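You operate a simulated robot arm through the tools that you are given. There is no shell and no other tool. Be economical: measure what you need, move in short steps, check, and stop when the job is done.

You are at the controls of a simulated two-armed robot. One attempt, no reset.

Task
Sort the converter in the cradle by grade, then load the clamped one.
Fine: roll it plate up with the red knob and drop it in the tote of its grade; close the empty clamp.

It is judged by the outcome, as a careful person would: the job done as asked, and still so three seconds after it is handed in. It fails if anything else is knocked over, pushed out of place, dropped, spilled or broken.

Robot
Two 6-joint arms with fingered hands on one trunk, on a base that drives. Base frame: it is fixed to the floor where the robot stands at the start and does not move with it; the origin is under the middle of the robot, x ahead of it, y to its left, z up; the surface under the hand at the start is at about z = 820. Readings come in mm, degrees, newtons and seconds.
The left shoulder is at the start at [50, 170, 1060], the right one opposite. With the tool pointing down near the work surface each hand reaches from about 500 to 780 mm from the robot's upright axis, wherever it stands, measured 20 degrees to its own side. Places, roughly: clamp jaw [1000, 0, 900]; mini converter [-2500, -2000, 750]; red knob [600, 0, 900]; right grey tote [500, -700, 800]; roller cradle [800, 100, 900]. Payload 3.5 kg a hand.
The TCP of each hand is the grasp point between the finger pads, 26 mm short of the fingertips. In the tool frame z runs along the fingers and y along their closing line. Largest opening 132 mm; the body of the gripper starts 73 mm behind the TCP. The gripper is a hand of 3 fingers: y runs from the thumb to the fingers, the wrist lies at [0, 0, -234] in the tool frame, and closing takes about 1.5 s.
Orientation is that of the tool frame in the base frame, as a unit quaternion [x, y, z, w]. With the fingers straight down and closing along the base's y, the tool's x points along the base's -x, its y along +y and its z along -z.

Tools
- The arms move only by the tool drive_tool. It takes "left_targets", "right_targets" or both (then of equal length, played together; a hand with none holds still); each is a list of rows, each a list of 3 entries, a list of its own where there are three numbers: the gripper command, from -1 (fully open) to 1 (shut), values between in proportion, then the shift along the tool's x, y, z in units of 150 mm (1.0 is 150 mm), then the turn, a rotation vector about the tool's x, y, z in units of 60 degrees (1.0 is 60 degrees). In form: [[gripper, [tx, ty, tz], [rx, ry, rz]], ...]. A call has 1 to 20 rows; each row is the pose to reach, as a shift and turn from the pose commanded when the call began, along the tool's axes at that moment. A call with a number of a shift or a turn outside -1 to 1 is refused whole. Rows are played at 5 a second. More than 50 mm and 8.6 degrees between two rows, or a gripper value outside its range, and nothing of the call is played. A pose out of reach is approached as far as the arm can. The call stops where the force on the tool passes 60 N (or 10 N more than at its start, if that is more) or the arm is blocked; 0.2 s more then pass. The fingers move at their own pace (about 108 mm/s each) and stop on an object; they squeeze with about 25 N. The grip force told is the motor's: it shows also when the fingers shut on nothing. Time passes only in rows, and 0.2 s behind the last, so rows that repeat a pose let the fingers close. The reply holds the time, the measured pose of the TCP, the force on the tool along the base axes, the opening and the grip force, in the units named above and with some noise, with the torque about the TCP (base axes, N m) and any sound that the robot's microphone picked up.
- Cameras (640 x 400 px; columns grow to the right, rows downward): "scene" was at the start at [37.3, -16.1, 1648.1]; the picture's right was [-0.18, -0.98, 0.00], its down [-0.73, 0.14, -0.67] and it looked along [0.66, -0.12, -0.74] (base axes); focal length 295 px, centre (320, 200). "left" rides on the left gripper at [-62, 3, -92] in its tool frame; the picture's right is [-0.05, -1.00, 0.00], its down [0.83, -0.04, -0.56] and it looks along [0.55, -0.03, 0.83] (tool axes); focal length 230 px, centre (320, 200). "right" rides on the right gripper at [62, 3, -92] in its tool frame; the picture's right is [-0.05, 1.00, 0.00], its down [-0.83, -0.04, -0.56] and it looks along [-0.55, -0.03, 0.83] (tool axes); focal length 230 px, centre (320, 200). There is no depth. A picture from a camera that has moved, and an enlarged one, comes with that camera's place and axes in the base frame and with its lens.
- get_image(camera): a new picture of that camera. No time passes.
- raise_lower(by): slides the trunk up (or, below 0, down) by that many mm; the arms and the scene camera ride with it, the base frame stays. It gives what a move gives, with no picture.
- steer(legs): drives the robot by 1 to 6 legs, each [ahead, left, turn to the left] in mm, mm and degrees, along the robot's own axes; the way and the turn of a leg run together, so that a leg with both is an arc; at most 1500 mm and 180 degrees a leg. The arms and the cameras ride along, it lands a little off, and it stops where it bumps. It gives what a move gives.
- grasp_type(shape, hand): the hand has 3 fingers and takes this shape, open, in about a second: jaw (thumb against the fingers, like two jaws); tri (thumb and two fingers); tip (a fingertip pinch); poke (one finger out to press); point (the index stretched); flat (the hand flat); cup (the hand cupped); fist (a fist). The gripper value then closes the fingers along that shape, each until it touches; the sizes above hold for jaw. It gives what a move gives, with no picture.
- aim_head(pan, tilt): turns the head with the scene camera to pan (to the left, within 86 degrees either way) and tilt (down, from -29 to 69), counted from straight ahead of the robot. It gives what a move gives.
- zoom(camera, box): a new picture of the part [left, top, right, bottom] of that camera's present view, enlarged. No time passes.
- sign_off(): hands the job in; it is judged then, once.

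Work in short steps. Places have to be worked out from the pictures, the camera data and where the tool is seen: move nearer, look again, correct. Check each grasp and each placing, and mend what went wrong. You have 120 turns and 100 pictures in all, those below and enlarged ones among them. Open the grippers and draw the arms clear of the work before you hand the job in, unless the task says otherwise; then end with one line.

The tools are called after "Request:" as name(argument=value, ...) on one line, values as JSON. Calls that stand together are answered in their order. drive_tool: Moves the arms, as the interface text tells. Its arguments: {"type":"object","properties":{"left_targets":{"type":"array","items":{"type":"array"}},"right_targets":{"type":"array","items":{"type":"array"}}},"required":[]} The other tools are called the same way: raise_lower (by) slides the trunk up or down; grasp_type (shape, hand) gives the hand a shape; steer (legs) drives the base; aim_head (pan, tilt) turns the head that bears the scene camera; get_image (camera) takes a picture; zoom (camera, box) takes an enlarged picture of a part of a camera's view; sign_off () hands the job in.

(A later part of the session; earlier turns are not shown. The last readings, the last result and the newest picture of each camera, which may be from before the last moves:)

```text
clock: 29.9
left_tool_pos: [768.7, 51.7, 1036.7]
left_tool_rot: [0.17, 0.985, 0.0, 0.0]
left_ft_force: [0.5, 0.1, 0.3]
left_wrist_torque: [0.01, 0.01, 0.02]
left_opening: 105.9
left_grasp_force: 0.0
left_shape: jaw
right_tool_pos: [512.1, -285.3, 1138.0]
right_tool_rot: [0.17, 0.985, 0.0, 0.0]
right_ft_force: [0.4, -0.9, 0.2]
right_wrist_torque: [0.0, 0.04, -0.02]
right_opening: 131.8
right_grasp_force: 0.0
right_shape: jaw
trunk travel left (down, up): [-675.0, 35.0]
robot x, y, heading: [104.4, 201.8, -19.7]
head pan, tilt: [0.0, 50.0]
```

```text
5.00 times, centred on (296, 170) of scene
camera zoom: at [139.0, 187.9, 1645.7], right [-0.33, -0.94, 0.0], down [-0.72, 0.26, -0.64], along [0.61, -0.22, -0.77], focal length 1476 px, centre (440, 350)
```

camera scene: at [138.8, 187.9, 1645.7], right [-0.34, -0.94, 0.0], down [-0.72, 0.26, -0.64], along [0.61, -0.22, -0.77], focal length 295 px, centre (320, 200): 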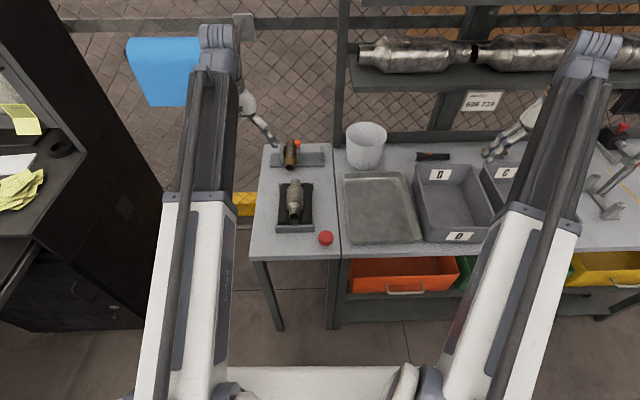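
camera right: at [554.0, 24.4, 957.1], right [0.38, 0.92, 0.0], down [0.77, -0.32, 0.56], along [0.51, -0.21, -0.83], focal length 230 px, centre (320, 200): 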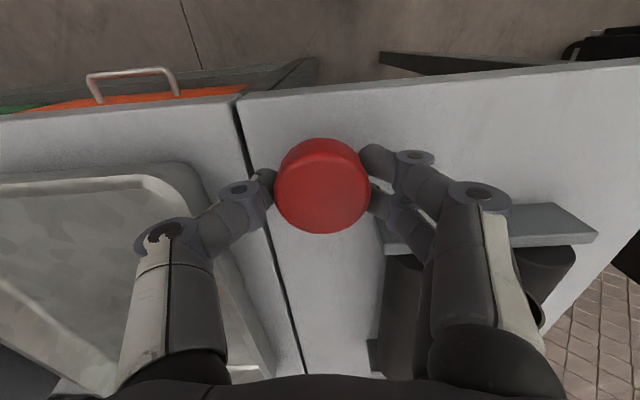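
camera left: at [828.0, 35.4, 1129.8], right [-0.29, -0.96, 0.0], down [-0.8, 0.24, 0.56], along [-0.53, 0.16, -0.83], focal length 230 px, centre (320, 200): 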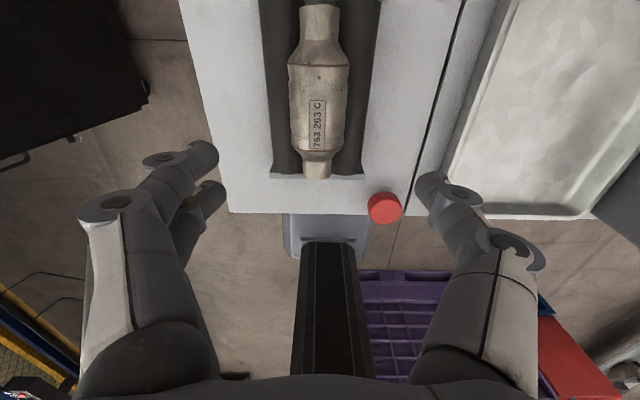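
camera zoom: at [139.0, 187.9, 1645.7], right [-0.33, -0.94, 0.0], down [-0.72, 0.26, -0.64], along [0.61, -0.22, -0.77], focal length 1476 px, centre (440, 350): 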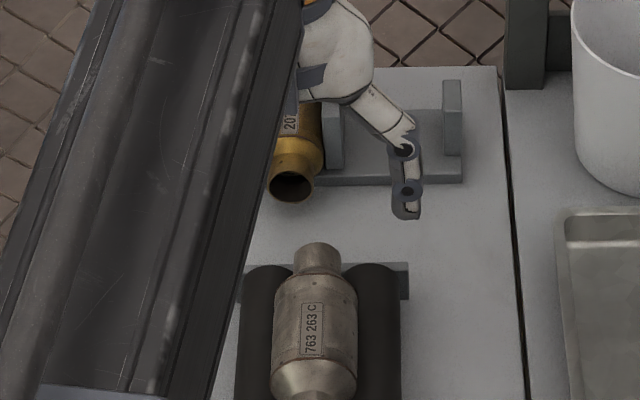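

Hand is nearly centred on the plate. I descend 125 mm with a 3 mm left correction and check clearance.

Request:
drive_tool(left_targets=[[-0.6, [0, 0.02, 0.25], [0, 0, 0]], [-0.6, [0, 0.02, 0.5], [0, 0, 0]], [-0.6, [0, 0.02, 0.7], [0, 0, 0]], [-0.6, [0, 0.02, 0.83], [0, 0, 0]]])

Request:
get_image(camera="left")

Request:
zoom(camera="scene", box=[248, 150, 360, 220])

```text
clock: 30.9
left_tool_pos: [769.9, 57.0, 912.8]
left_tool_rot: [0.171, 0.985, 0.0, 0.0]
left_ft_force: [0.6, 1.0, -0.4]
left_wrist_torque: [0.01, 0.02, -0.01]
left_opening: 105.7
left_grasp_force: 0.1
left_shape: jaw
right_tool_pos: [512.2, -283.9, 1137.5]
right_tool_rot: [0.17, 0.985, 0.0, 0.0]
right_ft_force: [0.1, 0.5, 0.7]
right_wrist_torque: [-0.01, 0.03, -0.01]
right_opening: 132.0
right_grasp_force: 0.0
right_shape: jaw
trunk travel left (down, up): [-675.0, 35.0]
robot x, y, heading: [104.5, 199.9, -19.5]
head pan, tilt: [0.0, 50.0]
```

```text
65 pictures are left
camera left: at [827.9, 40.3, 1004.7], right [-0.29, -0.96, 0.0], down [-0.8, 0.24, 0.56], along [-0.53, 0.16, -0.83], focal length 230 px, centre (320, 200)
```

left: 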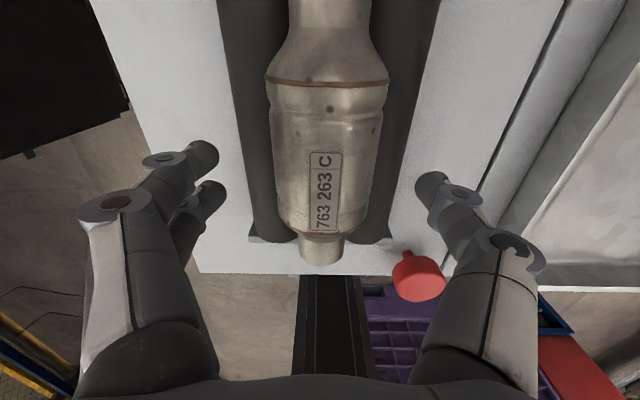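

```text
5.71 times, centred on (304, 185) of scene
camera zoom: at [138.9, 187.9, 1645.6], right [-0.33, -0.94, 0.0], down [-0.72, 0.26, -0.64], along [0.61, -0.22, -0.77], focal length 1686 px, centre (411, 286)
```

zoom: 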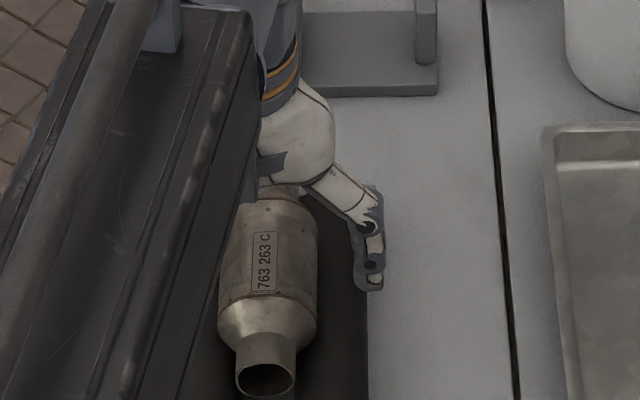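

Well centred. I go down 23 mm more to z≈889 and close.

Request:
drive_tool(left_targets=[[-0.6, [0, 0, 0.08], [0, 0, 0]], [-0.6, [0, 0, 0.155], [0, 0, 0]], [-0.2, [0, 0, 0.155], [0, 0, 0]], [0.2, [0, 0, 0.155], [0, 0, 0]], [0.6, [0, 0, 0.155], [0, 0, 0]], [1, [0, 0, 0.155], [0, 0, 0]], [1, [0, 0, 0.155], [0, 0, 0]], [1, [0, 0, 0.155], [0, 0, 0]]])

Request:
get_image(camera="left")

```text
clock: 32.7
left_tool_pos: [768.8, 60.1, 890.2]
left_tool_rot: [0.17, 0.985, 0.0, 0.002]
left_ft_force: [5.1, -2.6, 26.6]
left_wrist_torque: [0.12, -0.15, -0.03]
left_opening: 52.5
left_grasp_force: 25.0
left_shape: jaw
right_tool_pos: [511.2, -284.9, 1138.9]
right_tool_rot: [0.17, 0.985, 0.0, 0.002]
right_ft_force: [0.2, -0.7, -0.2]
right_wrist_torque: [0.01, -0.01, 0.0]
right_opening: 131.8
right_grasp_force: 0.0
right_shape: jaw
trunk travel left (down, up): [-675.0, 35.0]
robot x, y, heading: [103.5, 202.4, -19.9]
head pan, tilt: [0.0, 50.0]
```

```text
63 pictures are left
camera left: at [826.7, 40.9, 983.7], right [-0.29, -0.96, 0.0], down [-0.8, 0.24, 0.55], along [-0.53, 0.16, -0.83], focal length 230 px, centre (320, 200)
```

left: 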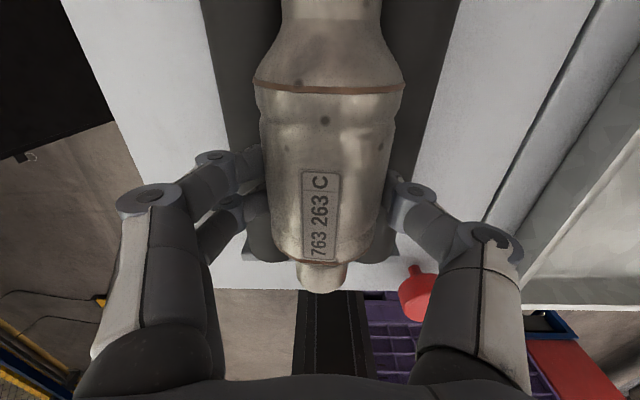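

Gripped at 52.5 mm with 26 N upward reaction. I lift 30 mm gently and check hold.

Request:
drive_tool(left_targets=[[1, [0, 0, -0.05], [0, 0, 0]], [1, [0, 0, -0.1], [0, 0, 0]], [1, [0, 0, -0.2], [0, 0, 0]]])

Request:
get_image(camera="left")

```text
clock: 33.5
left_tool_pos: [769.3, 58.7, 918.2]
left_tool_rot: [0.17, 0.985, 0.0, -0.001]
left_ft_force: [0.4, 0.4, -4.1]
left_wrist_torque: [-0.01, 0.04, 0.01]
left_opening: 51.5
left_grasp_force: 24.8
left_shape: jaw
right_tool_pos: [511.7, -284.6, 1138.1]
right_tool_rot: [0.171, 0.985, -0.001, 0.0]
right_ft_force: [-0.1, 0.8, -1.1]
right_wrist_torque: [-0.04, -0.04, -0.02]
right_opening: 132.0
right_grasp_force: 0.2
right_shape: jaw
trunk travel left (down, up): [-675.0, 35.0]
robot x, y, heading: [104.3, 201.5, -19.5]
head pan, tilt: [0.0, 50.0]
```

```text
62 pictures are left
camera left: at [826.8, 40.3, 1010.5], right [-0.29, -0.96, 0.0], down [-0.8, 0.24, 0.56], along [-0.53, 0.16, -0.83], focal length 230 px, centre (320, 200)
```

left: 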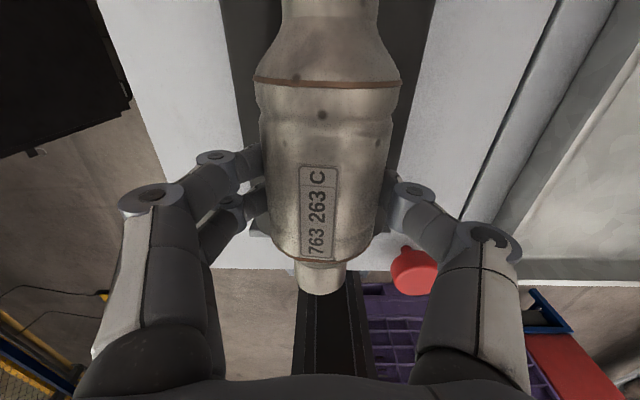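

The converter is held firmly. I lift it clear while also raising and retracting the right hand for driving.

Request:
drive_tool(left_targets=[[1, [0, 0, -0.2], [0, 0, 0]], [1, [0, 0, -0.4], [0, 0, 0]], [1, [0, 0, -0.6], [0, 0, 0]], [1, [0, 0, -0.8], [0, 0, 0]], [1, [0, 0, -1], [0, 0, 0]]], right_targets=[[-1, [0.1, 0, -0.2], [0, 0, 0]], [-1, [0.2, 0, -0.4], [0, 0, 0]], [-1, [0.3, 0, -0.6], [0, 0, 0]], [-1, [0.4, 0, -0.8], [0, 0, 0]], [-1, [0.5, 0, -1], [0, 0, 0]]])

Request:
drive_tool(left_targets=[[1, [0, 0, -0.2], [0, 0, 0]], [1, [0, 0, -0.4], [0, 0, 0]]])

Request:
steer(legs=[[-50, 0, 0], [0, -350, 0]])

Request:
get_image(camera="scene")

```text
clock: 34.7
left_tool_pos: [769.3, 57.8, 1069.5]
left_tool_rot: [0.17, 0.986, 0.0, -0.001]
left_ft_force: [0.4, 0.6, -3.7]
left_wrist_torque: [0.0, 0.05, -0.01]
left_opening: 51.7
left_grasp_force: 24.9
left_shape: jaw
right_tool_pos: [484.4, -275.8, 1191.3]
right_tool_rot: [0.17, 0.985, -0.002, 0.003]
right_ft_force: [0.6, -0.2, 0.4]
right_wrist_torque: [0.0, -0.02, 0.0]
right_opening: 131.8
right_grasp_force: 0.0
right_shape: jaw
right hand out of reach, approached as far as the arm can: row 2, 3, 4, 5
trunk travel left (down, up): [-675.0, 35.0]
robot x, y, heading: [105.9, 203.6, -19.7]
head pan, tilt: [0.0, 50.0]
```

```text
clock: 35.3
left_tool_pos: [769.0, 55.5, 1127.1]
left_tool_rot: [0.17, 0.985, 0.0, 0.0]
left_ft_force: [-0.4, -0.4, -4.6]
left_wrist_torque: [0.03, 0.07, -0.03]
left_opening: 51.4
left_grasp_force: 24.9
left_shape: jaw
right_tool_pos: [484.4, -275.0, 1190.7]
right_tool_rot: [0.17, 0.985, -0.001, 0.003]
right_ft_force: [0.3, -0.3, 0.1]
right_wrist_torque: [0.01, 0.02, 0.02]
right_opening: 132.0
right_grasp_force: 0.1
right_shape: jaw
trunk travel left (down, up): [-675.0, 35.0]
robot x, y, heading: [104.3, 199.9, -19.8]
head pan, tilt: [0.0, 50.0]
```

```text
clock: 38.1
left_tool_pos: [606.1, -257.6, 1128.4]
left_tool_rot: [0.17, 0.985, 0.0, 0.001]
left_ft_force: [0.1, -0.2, -4.6]
left_wrist_torque: [0.04, 0.04, 0.0]
left_opening: 51.1
left_grasp_force: 25.3
left_shape: jaw
right_tool_pos: [319.5, -590.4, 1191.4]
right_tool_rot: [0.17, 0.985, -0.001, 0.003]
right_ft_force: [0.0, 0.2, 0.7]
right_wrist_torque: [-0.01, -0.02, 0.01]
right_opening: 131.9
right_grasp_force: 0.0
right_shape: jaw
trunk travel left (down, up): [-675.0, 35.0]
robot x, y, heading: [-59.1, -106.6, -19.4]
head pan, tilt: [0.0, 50.0]
```

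```text
61 pictures are left
camera scene: at [-25.7, -126.4, 1645.6], right [-0.33, -0.94, 0.0], down [-0.72, 0.26, -0.64], along [0.61, -0.21, -0.77], focal length 295 px, centre (320, 200)
```

scene: 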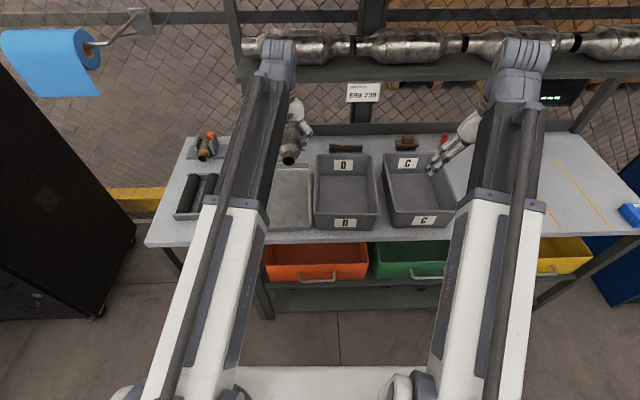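

Tote C is at about 745 ahead, 358 right of the robot. I drive 30 ahead and 405 right so it lies before the left hand.

Request:
steer(legs=[[30, -405, 0]])

Request:
get_image(camera="scene")

Request:
get_image(camera="left")

```text
clock: 40.7
left_tool_pos: [493.6, -658.0, 1127.4]
left_tool_rot: [0.172, 0.985, 0.001, 0.001]
left_ft_force: [0.1, -0.3, -4.7]
left_wrist_torque: [0.09, 0.07, 0.0]
left_opening: 51.6
left_grasp_force: 25.7
left_shape: jaw
right_tool_pos: [206.9, -988.6, 1191.6]
right_tool_rot: [0.173, 0.985, -0.002, 0.003]
right_ft_force: [0.4, 0.4, -0.4]
right_wrist_torque: [-0.01, 0.0, 0.0]
right_opening: 131.9
right_grasp_force: 0.0
right_shape: jaw
trunk travel left (down, up): [-675.0, 35.0]
robot x, y, heading: [-169.8, -507.5, -19.7]
head pan, tilt: [0.0, 50.0]
```

```text
60 pictures are left
camera scene: at [-135.9, -524.8, 1645.6], right [-0.34, -0.94, 0.0], down [-0.72, 0.26, -0.64], along [0.6, -0.22, -0.77], focal length 295 px, centre (320, 200)
```

scene: 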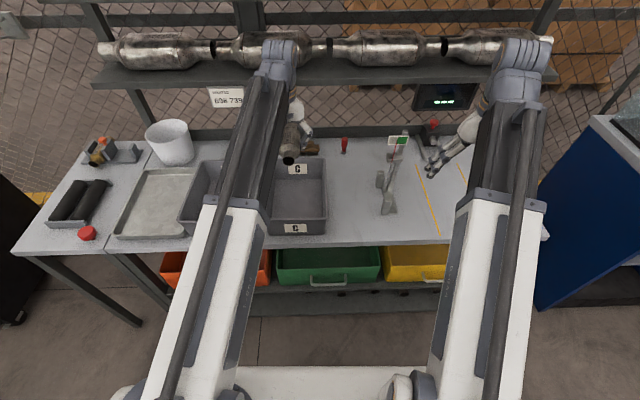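

```text
59 pictures are left
camera left: at [552.9, -676.5, 1220.3], right [-0.29, -0.96, 0.0], down [-0.8, 0.24, 0.56], along [-0.53, 0.16, -0.83], focal length 230 px, centre (320, 200)
```

left: 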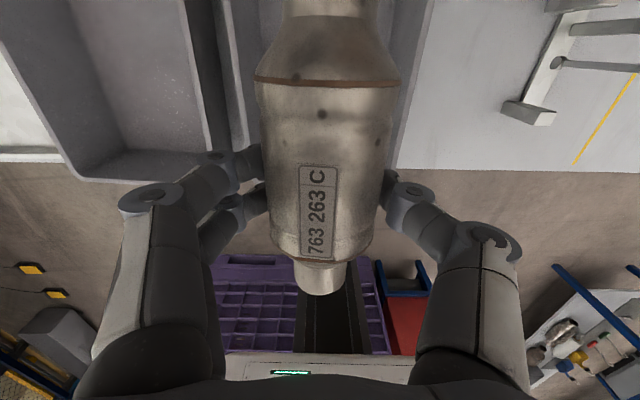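

The tote C is right beneath; centre about 30 mm further ahead. I move ahead 30 and down 135 and look.

Request:
drive_tool(left_targets=[[1, [-0.1, 0, 0.1], [0, 0, 0]], [1, [-0.2, 0, 0.3], [0, 0, 0]], [1, [-0.2, 0, 0.5], [0, 0, 0]], [1, [-0.2, 0, 0.7], [0, 0, 0]], [1, [-0.2, 0, 0.9], [0, 0, 0]]])

Request:
get_image(camera="left")

Request:
zoom(camera="scene", box=[220, 140, 364, 240])

```text
clock: 41.9
left_tool_pos: [523.6, -666.1, 991.7]
left_tool_rot: [0.172, 0.985, 0.0, 0.0]
left_ft_force: [-0.3, 0.3, -4.0]
left_wrist_torque: [0.03, 0.07, 0.01]
left_opening: 51.1
left_grasp_force: 24.9
left_shape: jaw
right_tool_pos: [207.8, -989.7, 1190.7]
right_tool_rot: [0.173, 0.985, -0.002, 0.004]
right_ft_force: [0.7, 0.3, 0.1]
right_wrist_torque: [0.0, 0.01, 0.0]
right_opening: 131.8
right_grasp_force: 0.0
right_shape: jaw
trunk travel left (down, up): [-675.0, 35.0]
robot x, y, heading: [-168.9, -508.5, -20.0]
head pan, tilt: [0.0, 50.0]
```

```text
58 pictures are left
camera left: at [581.9, -684.9, 1084.0], right [-0.29, -0.96, 0.0], down [-0.8, 0.24, 0.56], along [-0.53, 0.16, -0.83], focal length 230 px, centre (320, 200)
```

left: 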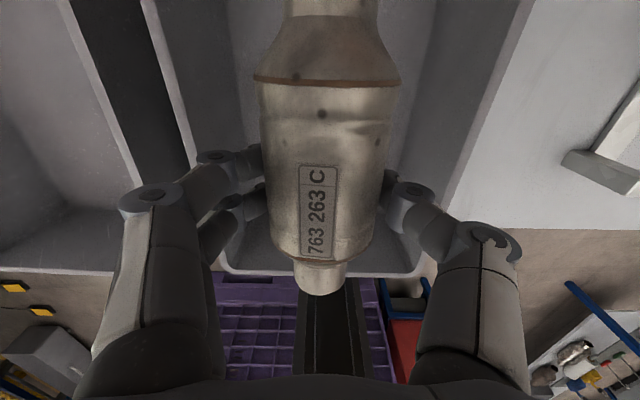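

```text
4.00 times, centred on (292, 190) of scene
camera zoom: at [-135.5, -523.9, 1645.6], right [-0.34, -0.94, 0.0], down [-0.72, 0.26, -0.64], along [0.6, -0.22, -0.77], focal length 1180 px, centre (432, 240)
```

zoom: 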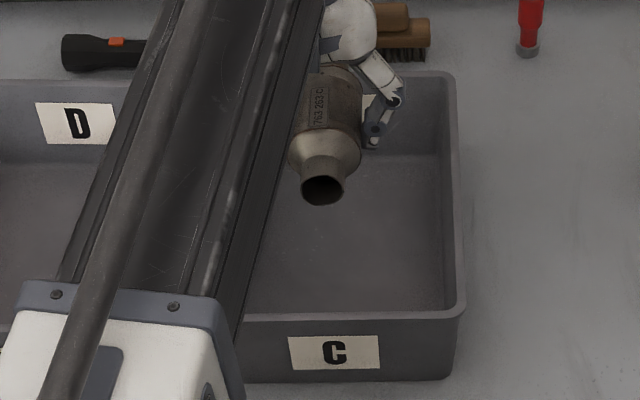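

Centred over the tote. I lower 100 mm.

Request:
drive_tool(left_targets=[[1, [0, 0, 0.2], [0, 0, 0]], [1, [0, 0, 0.4], [0, 0, 0]], [1, [0, 0, 0.55], [0, 0, 0]], [1, [0, 0, 0.66], [0, 0, 0]], [1, [0, 0, 0.7], [0, 0, 0]]])

Request:
get_image(camera="left")

Request:
zoom(camera="scene", box=[220, 140, 364, 240])

```text
clock: 43.1
left_tool_pos: [523.8, -667.4, 887.7]
left_tool_rot: [0.171, 0.985, 0.0, 0.0]
left_ft_force: [0.1, -0.5, -3.9]
left_wrist_torque: [0.04, 0.02, 0.02]
left_opening: 51.5
left_grasp_force: 25.1
left_shape: jaw
right_tool_pos: [207.2, -989.2, 1191.2]
right_tool_rot: [0.172, 0.985, -0.002, 0.004]
right_ft_force: [-0.4, 0.1, 0.4]
right_wrist_torque: [0.0, -0.02, 0.0]
right_opening: 132.0
right_grasp_force: 0.1
right_shape: jaw
trunk travel left (down, up): [-675.0, 35.0]
robot x, y, heading: [-172.4, -511.7, -19.7]
head pan, tilt: [0.0, 50.0]
```

```text
56 pictures are left
camera left: at [582.2, -686.4, 980.4], right [-0.29, -0.96, 0.0], down [-0.8, 0.24, 0.56], along [-0.53, 0.16, -0.83], focal length 230 px, centre (320, 200)
```

left: 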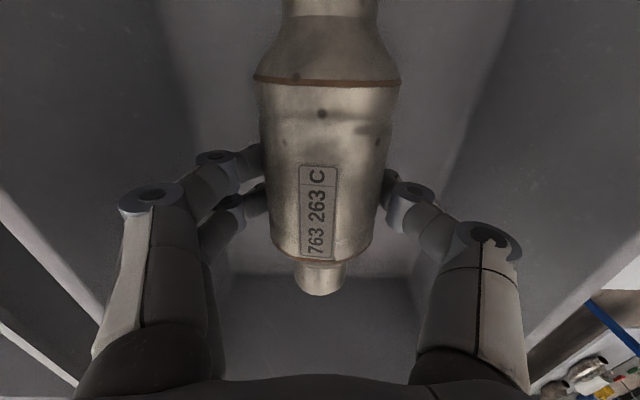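

```text
4.00 times, centred on (292, 190) of scene
camera zoom: at [-135.6, -523.9, 1645.6], right [-0.34, -0.94, 0.0], down [-0.72, 0.26, -0.64], along [0.6, -0.22, -0.77], focal length 1180 px, centre (432, 240)
```

zoom: 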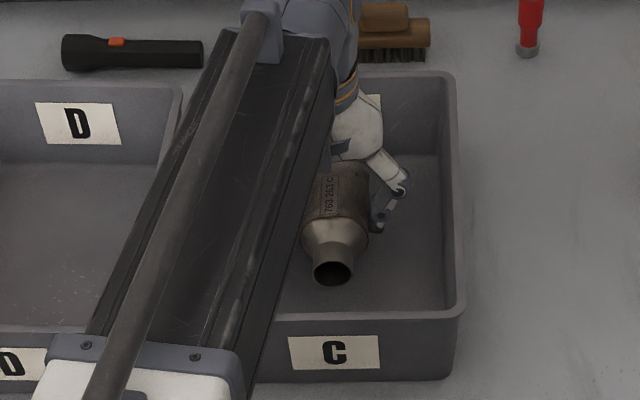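

No contact yet. I lower in small steps until it touches the tote floor.

Request:
drive_tool(left_targets=[[1, [0, 0, 0.03], [0, 0, 0]], [1, [0, 0, 0.06], [0, 0, 0]], [1, [0, 0, 0.08], [0, 0, 0]]])

```text
clock: 43.9
left_tool_pos: [523.0, -667.7, 876.7]
left_tool_rot: [0.171, 0.985, 0.0, 0.0]
left_ft_force: [0.0, 0.1, -4.7]
left_wrist_torque: [0.05, -0.02, 0.01]
left_opening: 51.1
left_grasp_force: 25.0
left_shape: jaw
right_tool_pos: [208.1, -988.9, 1190.3]
right_tool_rot: [0.172, 0.985, -0.002, 0.003]
right_ft_force: [0.1, 0.7, 0.6]
right_wrist_torque: [0.03, -0.02, 0.02]
right_opening: 132.0
right_grasp_force: 0.1
right_shape: jaw
trunk travel left (down, up): [-675.0, 35.0]
robot x, y, heading: [-172.1, -509.8, -19.8]
head pan, tilt: [0.0, 50.0]
```

Still free; I continue a few millimetres more.

Request:
drive_tool(left_targets=[[1, [0, 0, 0.02], [0, 0, 0]], [1, [0, 0, 0.04], [0, 0, 0]], [1, [0, 0, 0.05], [0, 0, 0]]])

```text
clock: 44.7
left_tool_pos: [523.1, -668.7, 868.5]
left_tool_rot: [0.171, 0.985, 0.0, 0.0]
left_ft_force: [-0.1, -0.6, -4.0]
left_wrist_torque: [0.04, 0.05, -0.01]
left_opening: 51.1
left_grasp_force: 25.0
left_shape: jaw
right_tool_pos: [208.8, -988.3, 1192.2]
right_tool_rot: [0.172, 0.985, -0.001, 0.003]
right_ft_force: [0.2, -0.5, -0.3]
right_wrist_torque: [0.0, -0.03, 0.03]
right_opening: 132.0
right_grasp_force: 0.1
right_shape: jaw
trunk travel left (down, up): [-675.0, 35.0]
robot x, y, heading: [-169.7, -505.6, -19.8]
head pan, tilt: [0.0, 50.0]
```

No contact yet; down another ~12 mm in 3 mm steps.

Request:
drive_tool(left_targets=[[1, [0, 0, 0.02], [0, 0, 0]], [1, [0, 0, 0.04], [0, 0, 0]], [1, [0, 0, 0.06], [0, 0, 0]], [1, [0, 0, 0.08], [0, 0, 0]]])

Request:
get_image(camera="left")

```text
clock: 45.7
left_tool_pos: [522.1, -668.7, 856.3]
left_tool_rot: [0.172, 0.985, 0.0, -0.001]
left_ft_force: [-1.8, -1.5, 11.5]
left_wrist_torque: [-0.01, -0.01, -0.04]
left_opening: 48.7
left_grasp_force: 25.0
left_shape: jaw
right_tool_pos: [206.1, -989.2, 1190.9]
right_tool_rot: [0.172, 0.985, -0.002, 0.003]
right_ft_force: [0.4, 0.4, 0.4]
right_wrist_torque: [0.01, -0.01, 0.01]
right_opening: 132.1
right_grasp_force: 0.0
right_shape: jaw
trunk travel left (down, up): [-675.0, 35.0]
robot x, y, heading: [-171.3, -506.8, -19.8]
head pan, tilt: [0.0, 50.0]
```

```text
54 pictures are left
camera left: at [580.2, -686.8, 948.6], right [-0.29, -0.96, 0.0], down [-0.8, 0.24, 0.56], along [-0.53, 0.16, -0.83], focal length 230 px, centre (320, 200)
```

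left: 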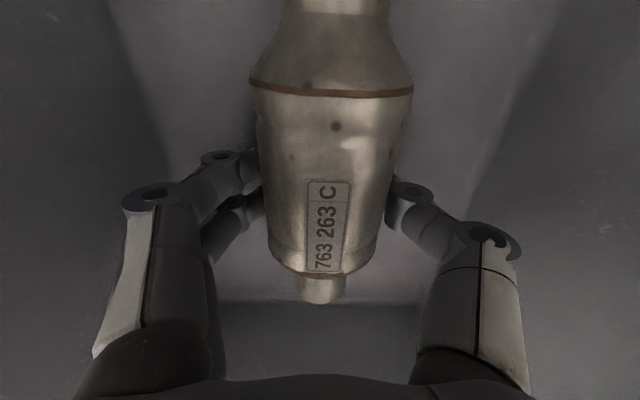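

Contact with the floor of the tote. I open the fingers and rise.

Request:
drive_tool(left_targets=[[0, [0, 0, 0], [0, 0, 0]], [-0.4, [0, 0, 0], [0, 0, 0]], [-0.4, [0, 0, 0], [0, 0, 0]], [-0.4, [0, 0, -0.1], [0, 0, 0]], [-0.4, [0, 0, -0.4], [0, 0, 0]], [-0.4, [0, 0, -0.7], [0, 0, 0]], [-0.4, [0, 0, -1], [0, 0, 0]]])

Request:
drive_tool(left_targets=[[-0.4, [0, 0, -0.3], [0, 0, 0]], [-0.4, [0, 0, -0.6], [0, 0, 0]], [-0.4, [0, 0, -0.8], [0, 0, 0]]])

Request:
get_image(camera="left")

```text
clock: 47.3
left_tool_pos: [520.3, -668.9, 1007.0]
left_tool_rot: [0.171, 0.985, 0.001, 0.0]
left_ft_force: [-0.4, -0.3, -0.3]
left_wrist_torque: [0.02, -0.03, 0.01]
left_opening: 92.1
left_grasp_force: 0.0
left_shape: jaw
right_tool_pos: [207.8, -988.8, 1191.6]
right_tool_rot: [0.171, 0.985, -0.002, 0.003]
right_ft_force: [-1.3, -0.1, 0.2]
right_wrist_torque: [0.01, 0.02, -0.02]
right_opening: 131.7
right_grasp_force: 0.0
right_shape: jaw
trunk travel left (down, up): [-675.0, 35.0]
robot x, y, heading: [-171.4, -511.2, -19.8]
head pan, tilt: [0.0, 50.0]
```

```text
clock: 48.1
left_tool_pos: [521.5, -667.5, 1129.0]
left_tool_rot: [0.172, 0.985, -0.001, 0.0]
left_ft_force: [0.2, -0.1, -0.3]
left_wrist_torque: [0.0, 0.02, 0.0]
left_opening: 92.1
left_grasp_force: 0.1
left_shape: jaw
right_tool_pos: [207.2, -988.9, 1191.0]
right_tool_rot: [0.172, 0.985, -0.001, 0.003]
right_ft_force: [0.0, -0.2, -0.2]
right_wrist_torque: [0.01, -0.02, -0.02]
right_opening: 131.7
right_grasp_force: 0.0
right_shape: jaw
trunk travel left (down, up): [-675.0, 35.0]
robot x, y, heading: [-170.7, -513.8, -20.0]
head pan, tilt: [0.0, 50.0]
```

```text
53 pictures are left
camera left: at [579.2, -685.1, 1221.7], right [-0.29, -0.96, 0.0], down [-0.8, 0.24, 0.56], along [-0.53, 0.16, -0.83], focal length 230 px, centre (320, 200)
```

left: 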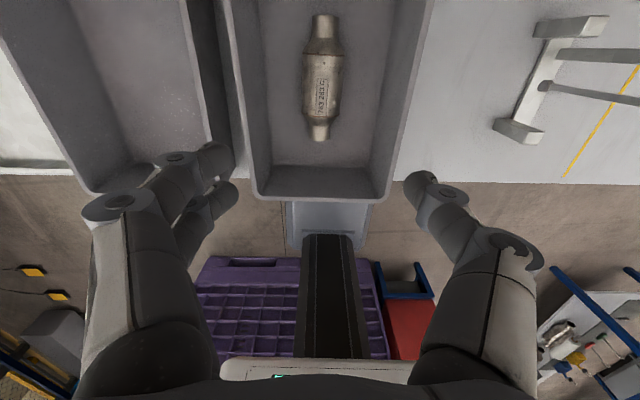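

Converter 1 lies in tote C, plate up. I drive back left to the small table and tilt the head down to see how much room the base has in front.

Request:
steer(legs=[[0, 420, 0], [0, 420, 0]])

Request:
aim_head(pan=0, tilt=69)

Request:
get_image(camera="scene")

Request:
get_image(camera="left")

```text
clock: 52.8
left_tool_pos: [798.2, 135.7, 1128.1]
left_tool_rot: [0.162, 0.987, 0.0, 0.0]
left_ft_force: [0.0, -0.2, -0.9]
left_wrist_torque: [0.0, 0.03, 0.01]
left_opening: 92.0
left_grasp_force: 0.0
left_shape: jaw
right_tool_pos: [491.4, -192.2, 1191.5]
right_tool_rot: [0.163, 0.987, -0.001, 0.003]
right_ft_force: [-0.1, -0.1, 0.2]
right_wrist_torque: [-0.01, 0.0, 0.01]
right_opening: 131.6
right_grasp_force: 0.1
right_shape: jaw
trunk travel left (down, up): [-675.0, 35.0]
robot x, y, heading: [105.7, 277.1, -18.8]
head pan, tilt: [0.0, 50.0]
```

```text
clock: 53.6
left_tool_pos: [798.9, 135.9, 1127.9]
left_tool_rot: [0.163, 0.987, 0.0, -0.001]
left_ft_force: [-0.2, 0.2, 0.1]
left_wrist_torque: [0.02, -0.04, 0.02]
left_opening: 92.0
left_grasp_force: 0.0
left_shape: jaw
right_tool_pos: [492.2, -192.8, 1190.8]
right_tool_rot: [0.162, 0.987, -0.002, 0.003]
right_ft_force: [-0.1, 0.7, 0.5]
right_wrist_torque: [-0.01, 0.03, -0.01]
right_opening: 131.7
right_grasp_force: 0.1
right_shape: jaw
trunk travel left (down, up): [-675.0, 35.0]
robot x, y, heading: [101.9, 278.2, -18.6]
head pan, tilt: [0.0, 68.8]
```

```text
52 pictures are left
camera scene: at [119.6, 273.4, 1623.7], right [-0.32, -0.95, 0.0], down [-0.88, 0.3, -0.36], along [0.34, -0.12, -0.93], focal length 295 px, centre (320, 200)
```

scene: 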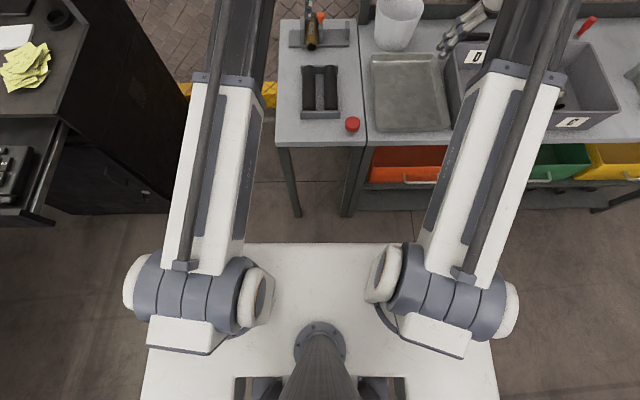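

```text
51 pictures are left
camera left: at [857.8, 118.4, 1221.2], right [-0.27, -0.96, 0.0], down [-0.8, 0.23, 0.56], along [-0.53, 0.15, -0.83], focal length 230 px, centre (320, 200)
```

left: 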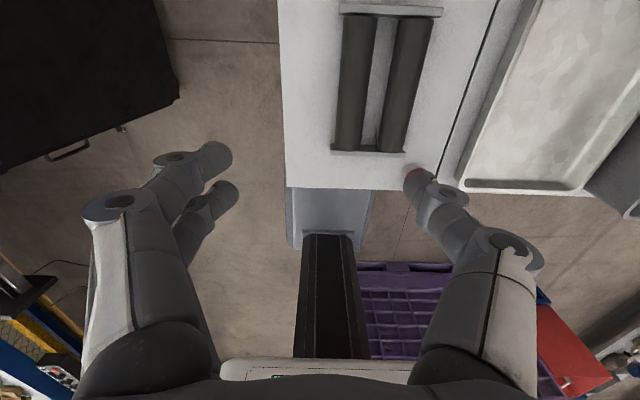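

The base front is hidden. Before going forward I need to know it, so I move the left hand to the open side left of the table and lower it to look back at the base.

Request:
drive_tool(left_targets=[[-0.4, [0, 0.25, 0], [0, 0, 0]], [-0.4, [0, 0.5, 0], [0, 0, 0]], [-0.4, [0, 0.75, 0], [0, 0, 0]], [-0.4, [0, 1, 0], [0, 0, 0]]])

Request:
drive_tool(left_targets=[[-0.4, [0, 0.2, 0], [0, 0, 0]], [-0.4, [0, 0.4, 0.1], [0, 0, 0]], [-0.4, [0, 0.4, 0.4], [0, 0, 0]], [-0.4, [0, 0.4, 0.7], [0, 0, 0]], [-0.4, [0, 0.4, 1], [0, 0, 0]]])

Request:
get_image(camera="left")

```text
clock: 54.6
left_tool_pos: [846.2, 279.6, 1129.3]
left_tool_rot: [0.163, 0.987, -0.001, 0.001]
left_ft_force: [-0.1, -0.1, 0.4]
left_wrist_torque: [-0.03, 0.0, -0.02]
left_opening: 92.1
left_grasp_force: 0.1
left_shape: jaw
right_tool_pos: [491.7, -192.5, 1191.7]
right_tool_rot: [0.162, 0.987, -0.001, 0.003]
right_ft_force: [0.2, -0.7, 0.4]
right_wrist_torque: [-0.01, 0.03, 0.01]
right_opening: 132.2
right_grasp_force: 0.2
right_shape: jaw
trunk travel left (down, up): [-675.0, 35.0]
robot x, y, heading: [101.1, 278.7, -18.8]
head pan, tilt: [0.0, 68.8]
```

```text
clock: 55.8
left_tool_pos: [865.5, 334.7, 975.7]
left_tool_rot: [0.162, 0.987, 0.0, 0.0]
left_ft_force: [-0.4, 0.7, 0.3]
left_wrist_torque: [0.01, 0.02, 0.04]
left_opening: 92.0
left_grasp_force: 0.1
left_shape: jaw
right_tool_pos: [489.4, -191.7, 1190.7]
right_tool_rot: [0.163, 0.987, -0.001, 0.003]
right_ft_force: [-0.2, -0.3, 0.8]
right_wrist_torque: [0.01, 0.0, 0.0]
right_opening: 131.9
right_grasp_force: 0.0
right_shape: jaw
trunk travel left (down, up): [-675.0, 35.0]
robot x, y, heading: [104.4, 279.8, -18.6]
head pan, tilt: [0.0, 68.8]
```

```text
50 pictures are left
camera left: at [924.2, 316.7, 1069.2], right [-0.27, -0.96, 0.0], down [-0.8, 0.23, 0.56], along [-0.53, 0.15, -0.83], focal length 230 px, centre (320, 200)
```

left: 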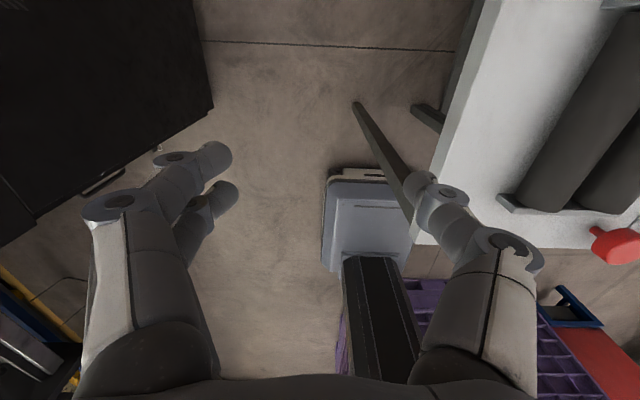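

The base front is at about 285 mm and the table legs at ~540, so up to ~230 mm forward is safe. I raise the left hand back, drive 50 right and 150 ahead with a 1° correction, and raise the trunk fully.

Request:
drive_tool(left_targets=[[-0.4, [0, 0, -0.3], [0, 0, 0]], [-0.4, [0, 0, -0.6], [0, 0, 0]], [-0.4, [0, 0, -0.9], [0, 0, 0]], [-0.4, [0, -0.3, -1], [0, 0, 0]], [-0.4, [0, -0.6, -1], [0, 0, 0]], [-0.4, [0, -0.9, -1], [0, 0, 0]]])

Request:
steer(legs=[[0, -50, -1], [150, 0, 0]])

Request:
raise_lower(by=34)

Request:
aim_head(pan=0, tilt=50)

Request:
get_image(camera="scene")

```text
clock: 57.2
left_tool_pos: [821.8, 206.8, 1129.0]
left_tool_rot: [0.163, 0.987, 0.0, 0.0]
left_ft_force: [1.1, 0.4, -0.1]
left_wrist_torque: [-0.01, -0.02, -0.01]
left_opening: 91.9
left_grasp_force: 0.1
left_shape: jaw
right_tool_pos: [492.0, -192.8, 1190.8]
right_tool_rot: [0.162, 0.987, -0.001, 0.004]
right_ft_force: [-0.2, -0.8, 1.2]
right_wrist_torque: [-0.02, 0.02, -0.02]
right_opening: 131.9
right_grasp_force: 0.1
right_shape: jaw
trunk travel left (down, up): [-675.0, 35.0]
robot x, y, heading: [103.5, 280.7, -18.7]
head pan, tilt: [0.0, 68.8]
```

```text
clock: 59.1
left_tool_pos: [947.9, 98.0, 1128.7]
left_tool_rot: [0.171, 0.985, -0.001, -0.001]
left_ft_force: [0.6, 0.2, -0.3]
left_wrist_torque: [0.0, 0.06, 0.02]
left_opening: 92.2
left_grasp_force: 0.0
left_shape: jaw
right_tool_pos: [611.0, -295.8, 1191.6]
right_tool_rot: [0.17, 0.985, -0.001, 0.003]
right_ft_force: [0.8, 0.7, 0.7]
right_wrist_torque: [0.02, -0.04, 0.02]
right_opening: 132.1
right_grasp_force: 0.0
right_shape: jaw
trunk travel left (down, up): [-675.0, 35.0]
robot x, y, heading: [231.1, 180.2, -19.3]
head pan, tilt: [0.0, 68.8]
```

```text
clock: 59.9
left_tool_pos: [946.6, 98.9, 1164.0]
left_tool_rot: [0.171, 0.985, 0.0, -0.001]
left_ft_force: [0.1, 0.3, 0.5]
left_wrist_torque: [-0.04, -0.02, 0.03]
left_opening: 92.1
left_grasp_force: 0.1
left_shape: jaw
right_tool_pos: [611.6, -295.9, 1224.6]
right_tool_rot: [0.171, 0.985, -0.001, 0.004]
right_ft_force: [-0.2, 0.0, 0.4]
right_wrist_torque: [0.02, -0.04, -0.01]
right_opening: 131.8
right_grasp_force: 0.0
right_shape: jaw
trunk travel left (down, up): [-709.0, 1.0]
robot x, y, heading: [228.3, 182.3, -19.6]
head pan, tilt: [0.0, 68.8]
```

```text
clock: 60.7
left_tool_pos: [947.5, 97.6, 1164.8]
left_tool_rot: [0.17, 0.985, 0.0, -0.001]
left_ft_force: [0.7, 0.5, 0.3]
left_wrist_torque: [0.0, -0.01, -0.02]
left_opening: 92.1
left_grasp_force: 0.0
left_shape: jaw
right_tool_pos: [611.1, -295.9, 1225.5]
right_tool_rot: [0.17, 0.985, -0.002, 0.003]
right_ft_force: [-0.2, 0.3, -0.5]
right_wrist_torque: [-0.03, 0.01, -0.02]
right_opening: 131.7
right_grasp_force: 0.1
right_shape: jaw
trunk travel left (down, up): [-709.0, 1.0]
robot x, y, heading: [229.6, 181.3, -19.6]
head pan, tilt: [0.0, 50.0]
```

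```text
49 pictures are left
camera scene: at [265.4, 168.2, 1679.6], right [-0.34, -0.94, 0.0], down [-0.72, 0.26, -0.64], along [0.6, -0.22, -0.77], focal length 295 px, centre (320, 200)
```

scene: 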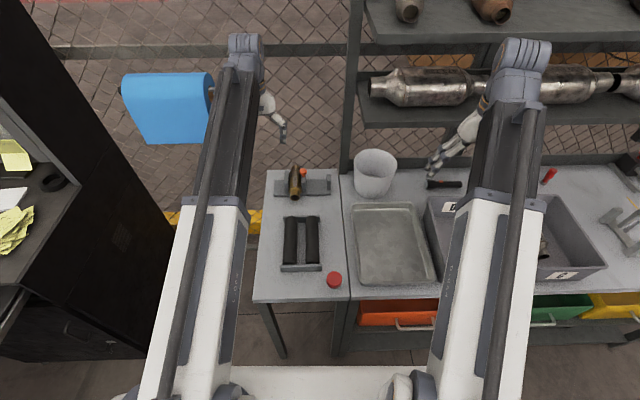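

Now a close look at the clamp from here.

Request:
zoom(camera="scene", box=[264, 155, 344, 210])

Request:
get_image(camera="right")

```text
7.27 times, centred on (304, 182) of scene
camera zoom: at [265.4, 168.2, 1679.6], right [-0.34, -0.94, 0.0], down [-0.72, 0.26, -0.64], along [0.6, -0.22, -0.77], focal length 2146 px, centre (436, 327)
```

zoom: 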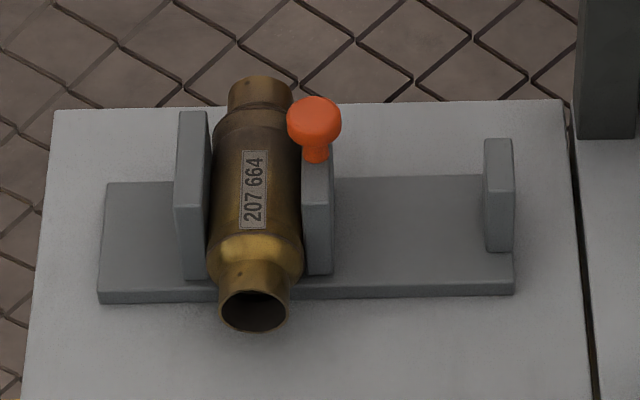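

```text
47 pictures are left
camera right: at [552.7, -271.8, 1316.9], right [0.38, 0.92, 0.0], down [0.76, -0.32, 0.56], along [0.52, -0.22, -0.83], focal length 230 px, centre (320, 200)
```

right: 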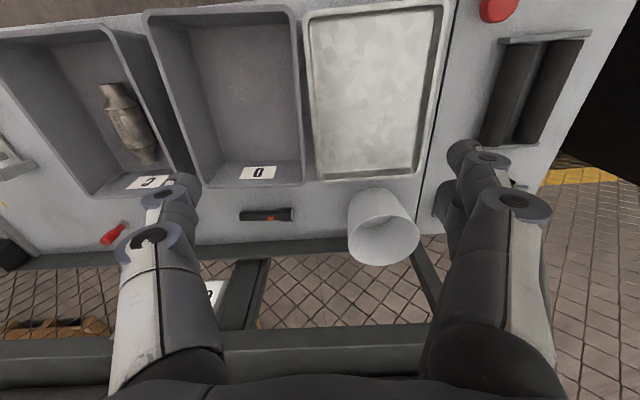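

The clamp: fixed jaw left, sliding jaw with orange knob (top z≈907), converter axis z≈839, front neck sticks out toward me. I drive 65 mm further ahead (base stays clear of the table legs).

Request:
steer(legs=[[65, 0, 0]])

Request:
get_image(camera="left")

Request:
zoom(camera="scene", box=[254, 170, 350, 230])

```text
clock: 61.7
left_tool_pos: [1009.9, 75.1, 1161.7]
left_tool_rot: [0.17, 0.985, 0.0, -0.001]
left_ft_force: [0.1, 0.0, -0.5]
left_wrist_torque: [-0.01, 0.07, -0.01]
left_opening: 92.2
left_grasp_force: 0.1
left_shape: jaw
right_tool_pos: [673.7, -317.8, 1223.7]
right_tool_rot: [0.17, 0.985, -0.001, 0.003]
right_ft_force: [0.6, 0.1, -0.7]
right_wrist_torque: [0.03, 0.06, 0.0]
right_opening: 131.8
right_grasp_force: 0.1
right_shape: jaw
trunk travel left (down, up): [-709.0, 1.0]
robot x, y, heading: [294.6, 163.1, -19.6]
head pan, tilt: [0.0, 50.0]
```

```text
46 pictures are left
camera left: at [1068.5, 57.0, 1255.2], right [-0.29, -0.96, 0.0], down [-0.8, 0.24, 0.56], along [-0.53, 0.16, -0.83], focal length 230 px, centre (320, 200)
```

left: 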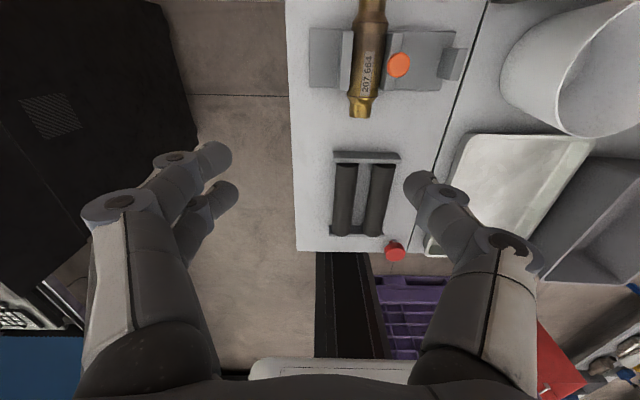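

```text
6.67 times, centred on (302, 200) of scene
camera zoom: at [329.2, 145.5, 1679.6], right [-0.34, -0.94, 0.0], down [-0.72, 0.26, -0.64], along [0.6, -0.22, -0.77], focal length 1967 px, centre (440, 200)
```

zoom: 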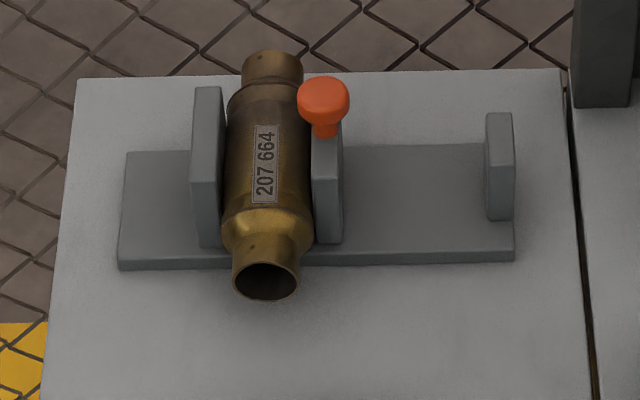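

Knob at about f=979,l=309 in bench-aligned axes. I move the left hand over it, tilting the fingers 15° forward for reach, stopping ~100 mm above.

Request:
drive_tool(left_targets=[[-0.1, [-0.06, -0.15, 0.1], [0, -0.05, 0]], [-0.1, [-0.12, -0.3, 0.2], [0, -0.1, 0]], [-0.1, [-0.18, -0.45, 0.35], [0, -0.15, 0]], [-0.1, [-0.25, -0.6, 0.5], [0, -0.2, 0]], [-0.1, [-0.35, -0.667, 0.7], [0, -0.25, 0]], [-0.1, [-0.35, -0.667, 0.9], [0, -0.25, 0]]])

Request:
get_image(camera="left")

Request:
zoom(camera="scene", box=[254, 150, 350, 210])

```text
clock: 63.1
left_tool_pos: [1025.4, -35.6, 1027.2]
left_tool_rot: [0.169, 0.977, -0.022, 0.129]
left_ft_force: [0.3, -0.2, -0.2]
left_wrist_torque: [0.03, -0.01, 0.01]
left_opening: 72.9
left_grasp_force: 0.0
left_shape: jaw
right_tool_pos: [671.9, -317.0, 1226.0]
right_tool_rot: [0.17, 0.985, -0.002, 0.004]
right_ft_force: [0.0, 0.3, -0.9]
right_wrist_torque: [0.0, -0.01, 0.03]
right_opening: 131.9
right_grasp_force: 0.0
right_shape: jaw
trunk travel left (down, up): [-709.0, 1.0]
robot x, y, heading: [290.9, 157.0, -19.6]
head pan, tilt: [0.0, 50.0]
```

```text
44 pictures are left
camera left: at [1060.2, -44.5, 1132.8], right [-0.29, -0.96, 0.01], down [-0.91, 0.28, 0.32], along [-0.31, 0.08, -0.95], focal length 230 px, centre (320, 200)
```

left: 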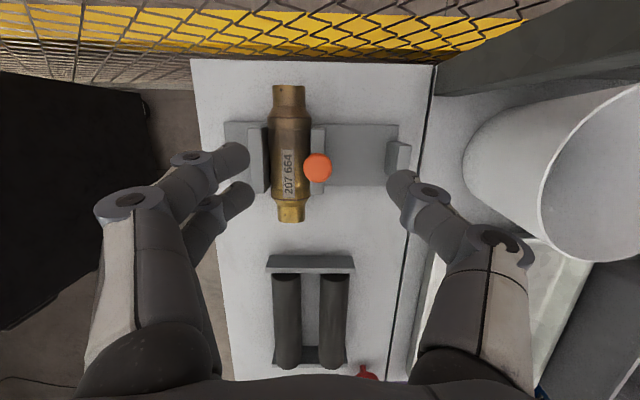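

```text
6.67 times, centred on (302, 180) of scene
camera zoom: at [327.4, 146.2, 1679.7], right [-0.34, -0.94, 0.0], down [-0.72, 0.26, -0.64], along [0.61, -0.22, -0.77], focal length 1967 px, centre (440, 333)
```

zoom: 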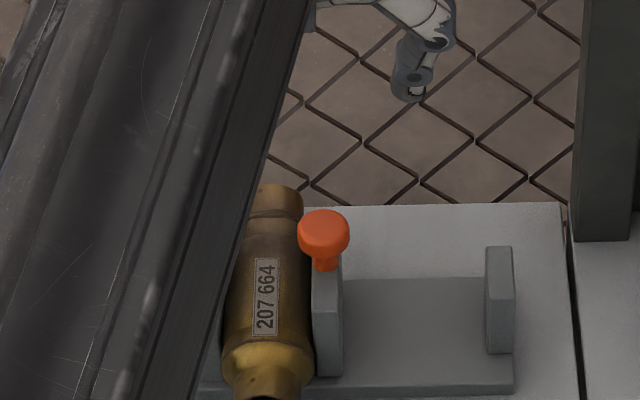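

Centred on the orange knob. I descend straight down 119 mm (accounting for tilt).

Request:
drive_tool(left_targets=[[-0.1, [0.068, 0, 0.255], [0, 0, 0]], [-0.1, [0.137, 0, 0.511], [0, 0, 0]], [-0.1, [0.205, 0, 0.766], [0, 0, 0]]])

Request:
get_image(camera="left")

Request:
zoom(camera="scene", box=[254, 150, 350, 210])

```text
clock: 63.9
left_tool_pos: [1024.9, -35.7, 910.2]
left_tool_rot: [0.169, 0.977, -0.022, 0.128]
left_ft_force: [-0.1, 0.0, -0.7]
left_wrist_torque: [-0.01, 0.02, -0.02]
left_opening: 73.5
left_grasp_force: 0.1
left_shape: jaw
right_tool_pos: [673.0, -319.1, 1225.9]
right_tool_rot: [0.17, 0.985, -0.001, 0.003]
right_ft_force: [-0.3, -0.9, 0.0]
right_wrist_torque: [0.02, -0.01, -0.03]
right_opening: 131.7
right_grasp_force: 0.2
right_shape: jaw
trunk travel left (down, up): [-709.0, 1.0]
robot x, y, heading: [293.3, 157.5, -19.6]
head pan, tilt: [0.0, 50.0]
```

```text
42 pictures are left
camera left: at [1059.7, -45.3, 1015.9], right [-0.29, -0.96, 0.01], down [-0.91, 0.28, 0.32], along [-0.31, 0.08, -0.95], focal length 230 px, centre (320, 200)
```

left: 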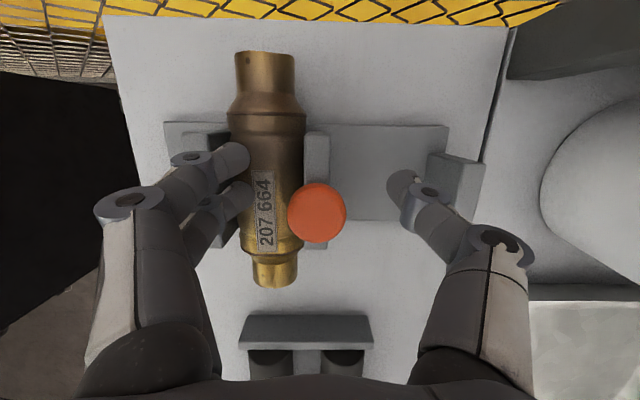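

```text
6.67 times, centred on (302, 180) of scene
camera zoom: at [327.6, 146.2, 1679.7], right [-0.34, -0.94, 0.0], down [-0.72, 0.26, -0.64], along [0.61, -0.22, -0.77], focal length 1967 px, centre (440, 333)
```

zoom: 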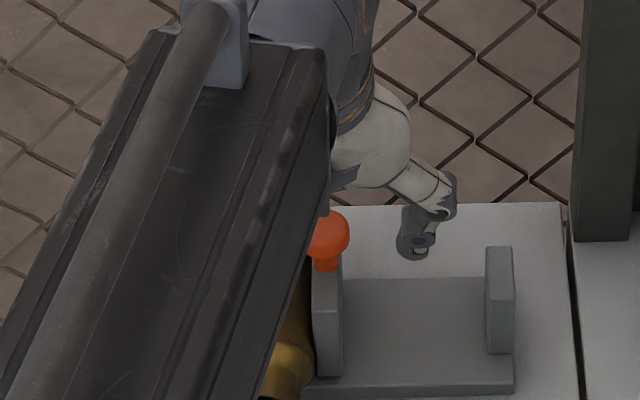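

Knob lies ~7 mm nearer than the TCP. I correct that, drop 4 mm, and close on it.

Request:
drive_tool(left_targets=[[-0.1, [0.052, 0, 0.014], [0, 0, 0]], [0.2, [0.052, 0, 0.014], [0, 0, 0]], [0.5, [0.052, 0, 0.014], [0, 0, 0]], [1, [0.052, 0, 0.014], [0, 0, 0]], [1, [0.052, 0, 0.014], [0, 0, 0]], [1, [0.052, 0, 0.014], [0, 0, 0]]])

Request:
get_image(camera="left")

```text
clock: 65.3
left_tool_pos: [1018.8, -35.5, 906.6]
left_tool_rot: [0.168, 0.977, -0.022, 0.129]
left_ft_force: [-0.6, -0.9, 4.8]
left_wrist_torque: [0.54, -0.09, 0.01]
left_opening: 23.3
left_grasp_force: 25.0
left_shape: jaw
right_tool_pos: [672.1, -318.5, 1225.9]
right_tool_rot: [0.17, 0.985, -0.001, 0.003]
right_ft_force: [-0.6, -0.8, 1.0]
right_wrist_torque: [-0.02, 0.01, 0.0]
right_opening: 131.6
right_grasp_force: 0.0
right_shape: jaw
trunk travel left (down, up): [-709.0, 1.0]
robot x, y, heading: [291.1, 160.1, -19.6]
head pan, tilt: [0.0, 50.0]
```

```text
40 pictures are left
camera left: at [1052.1, -43.8, 1012.7], right [-0.29, -0.96, 0.01], down [-0.91, 0.28, 0.32], along [-0.31, 0.08, -0.95], focal length 230 px, centre (320, 200)
```

left: 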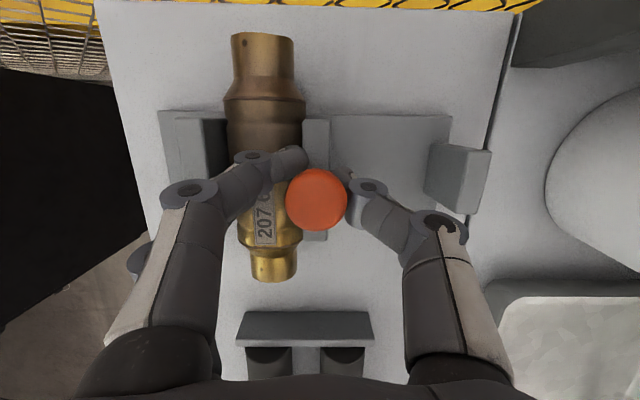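

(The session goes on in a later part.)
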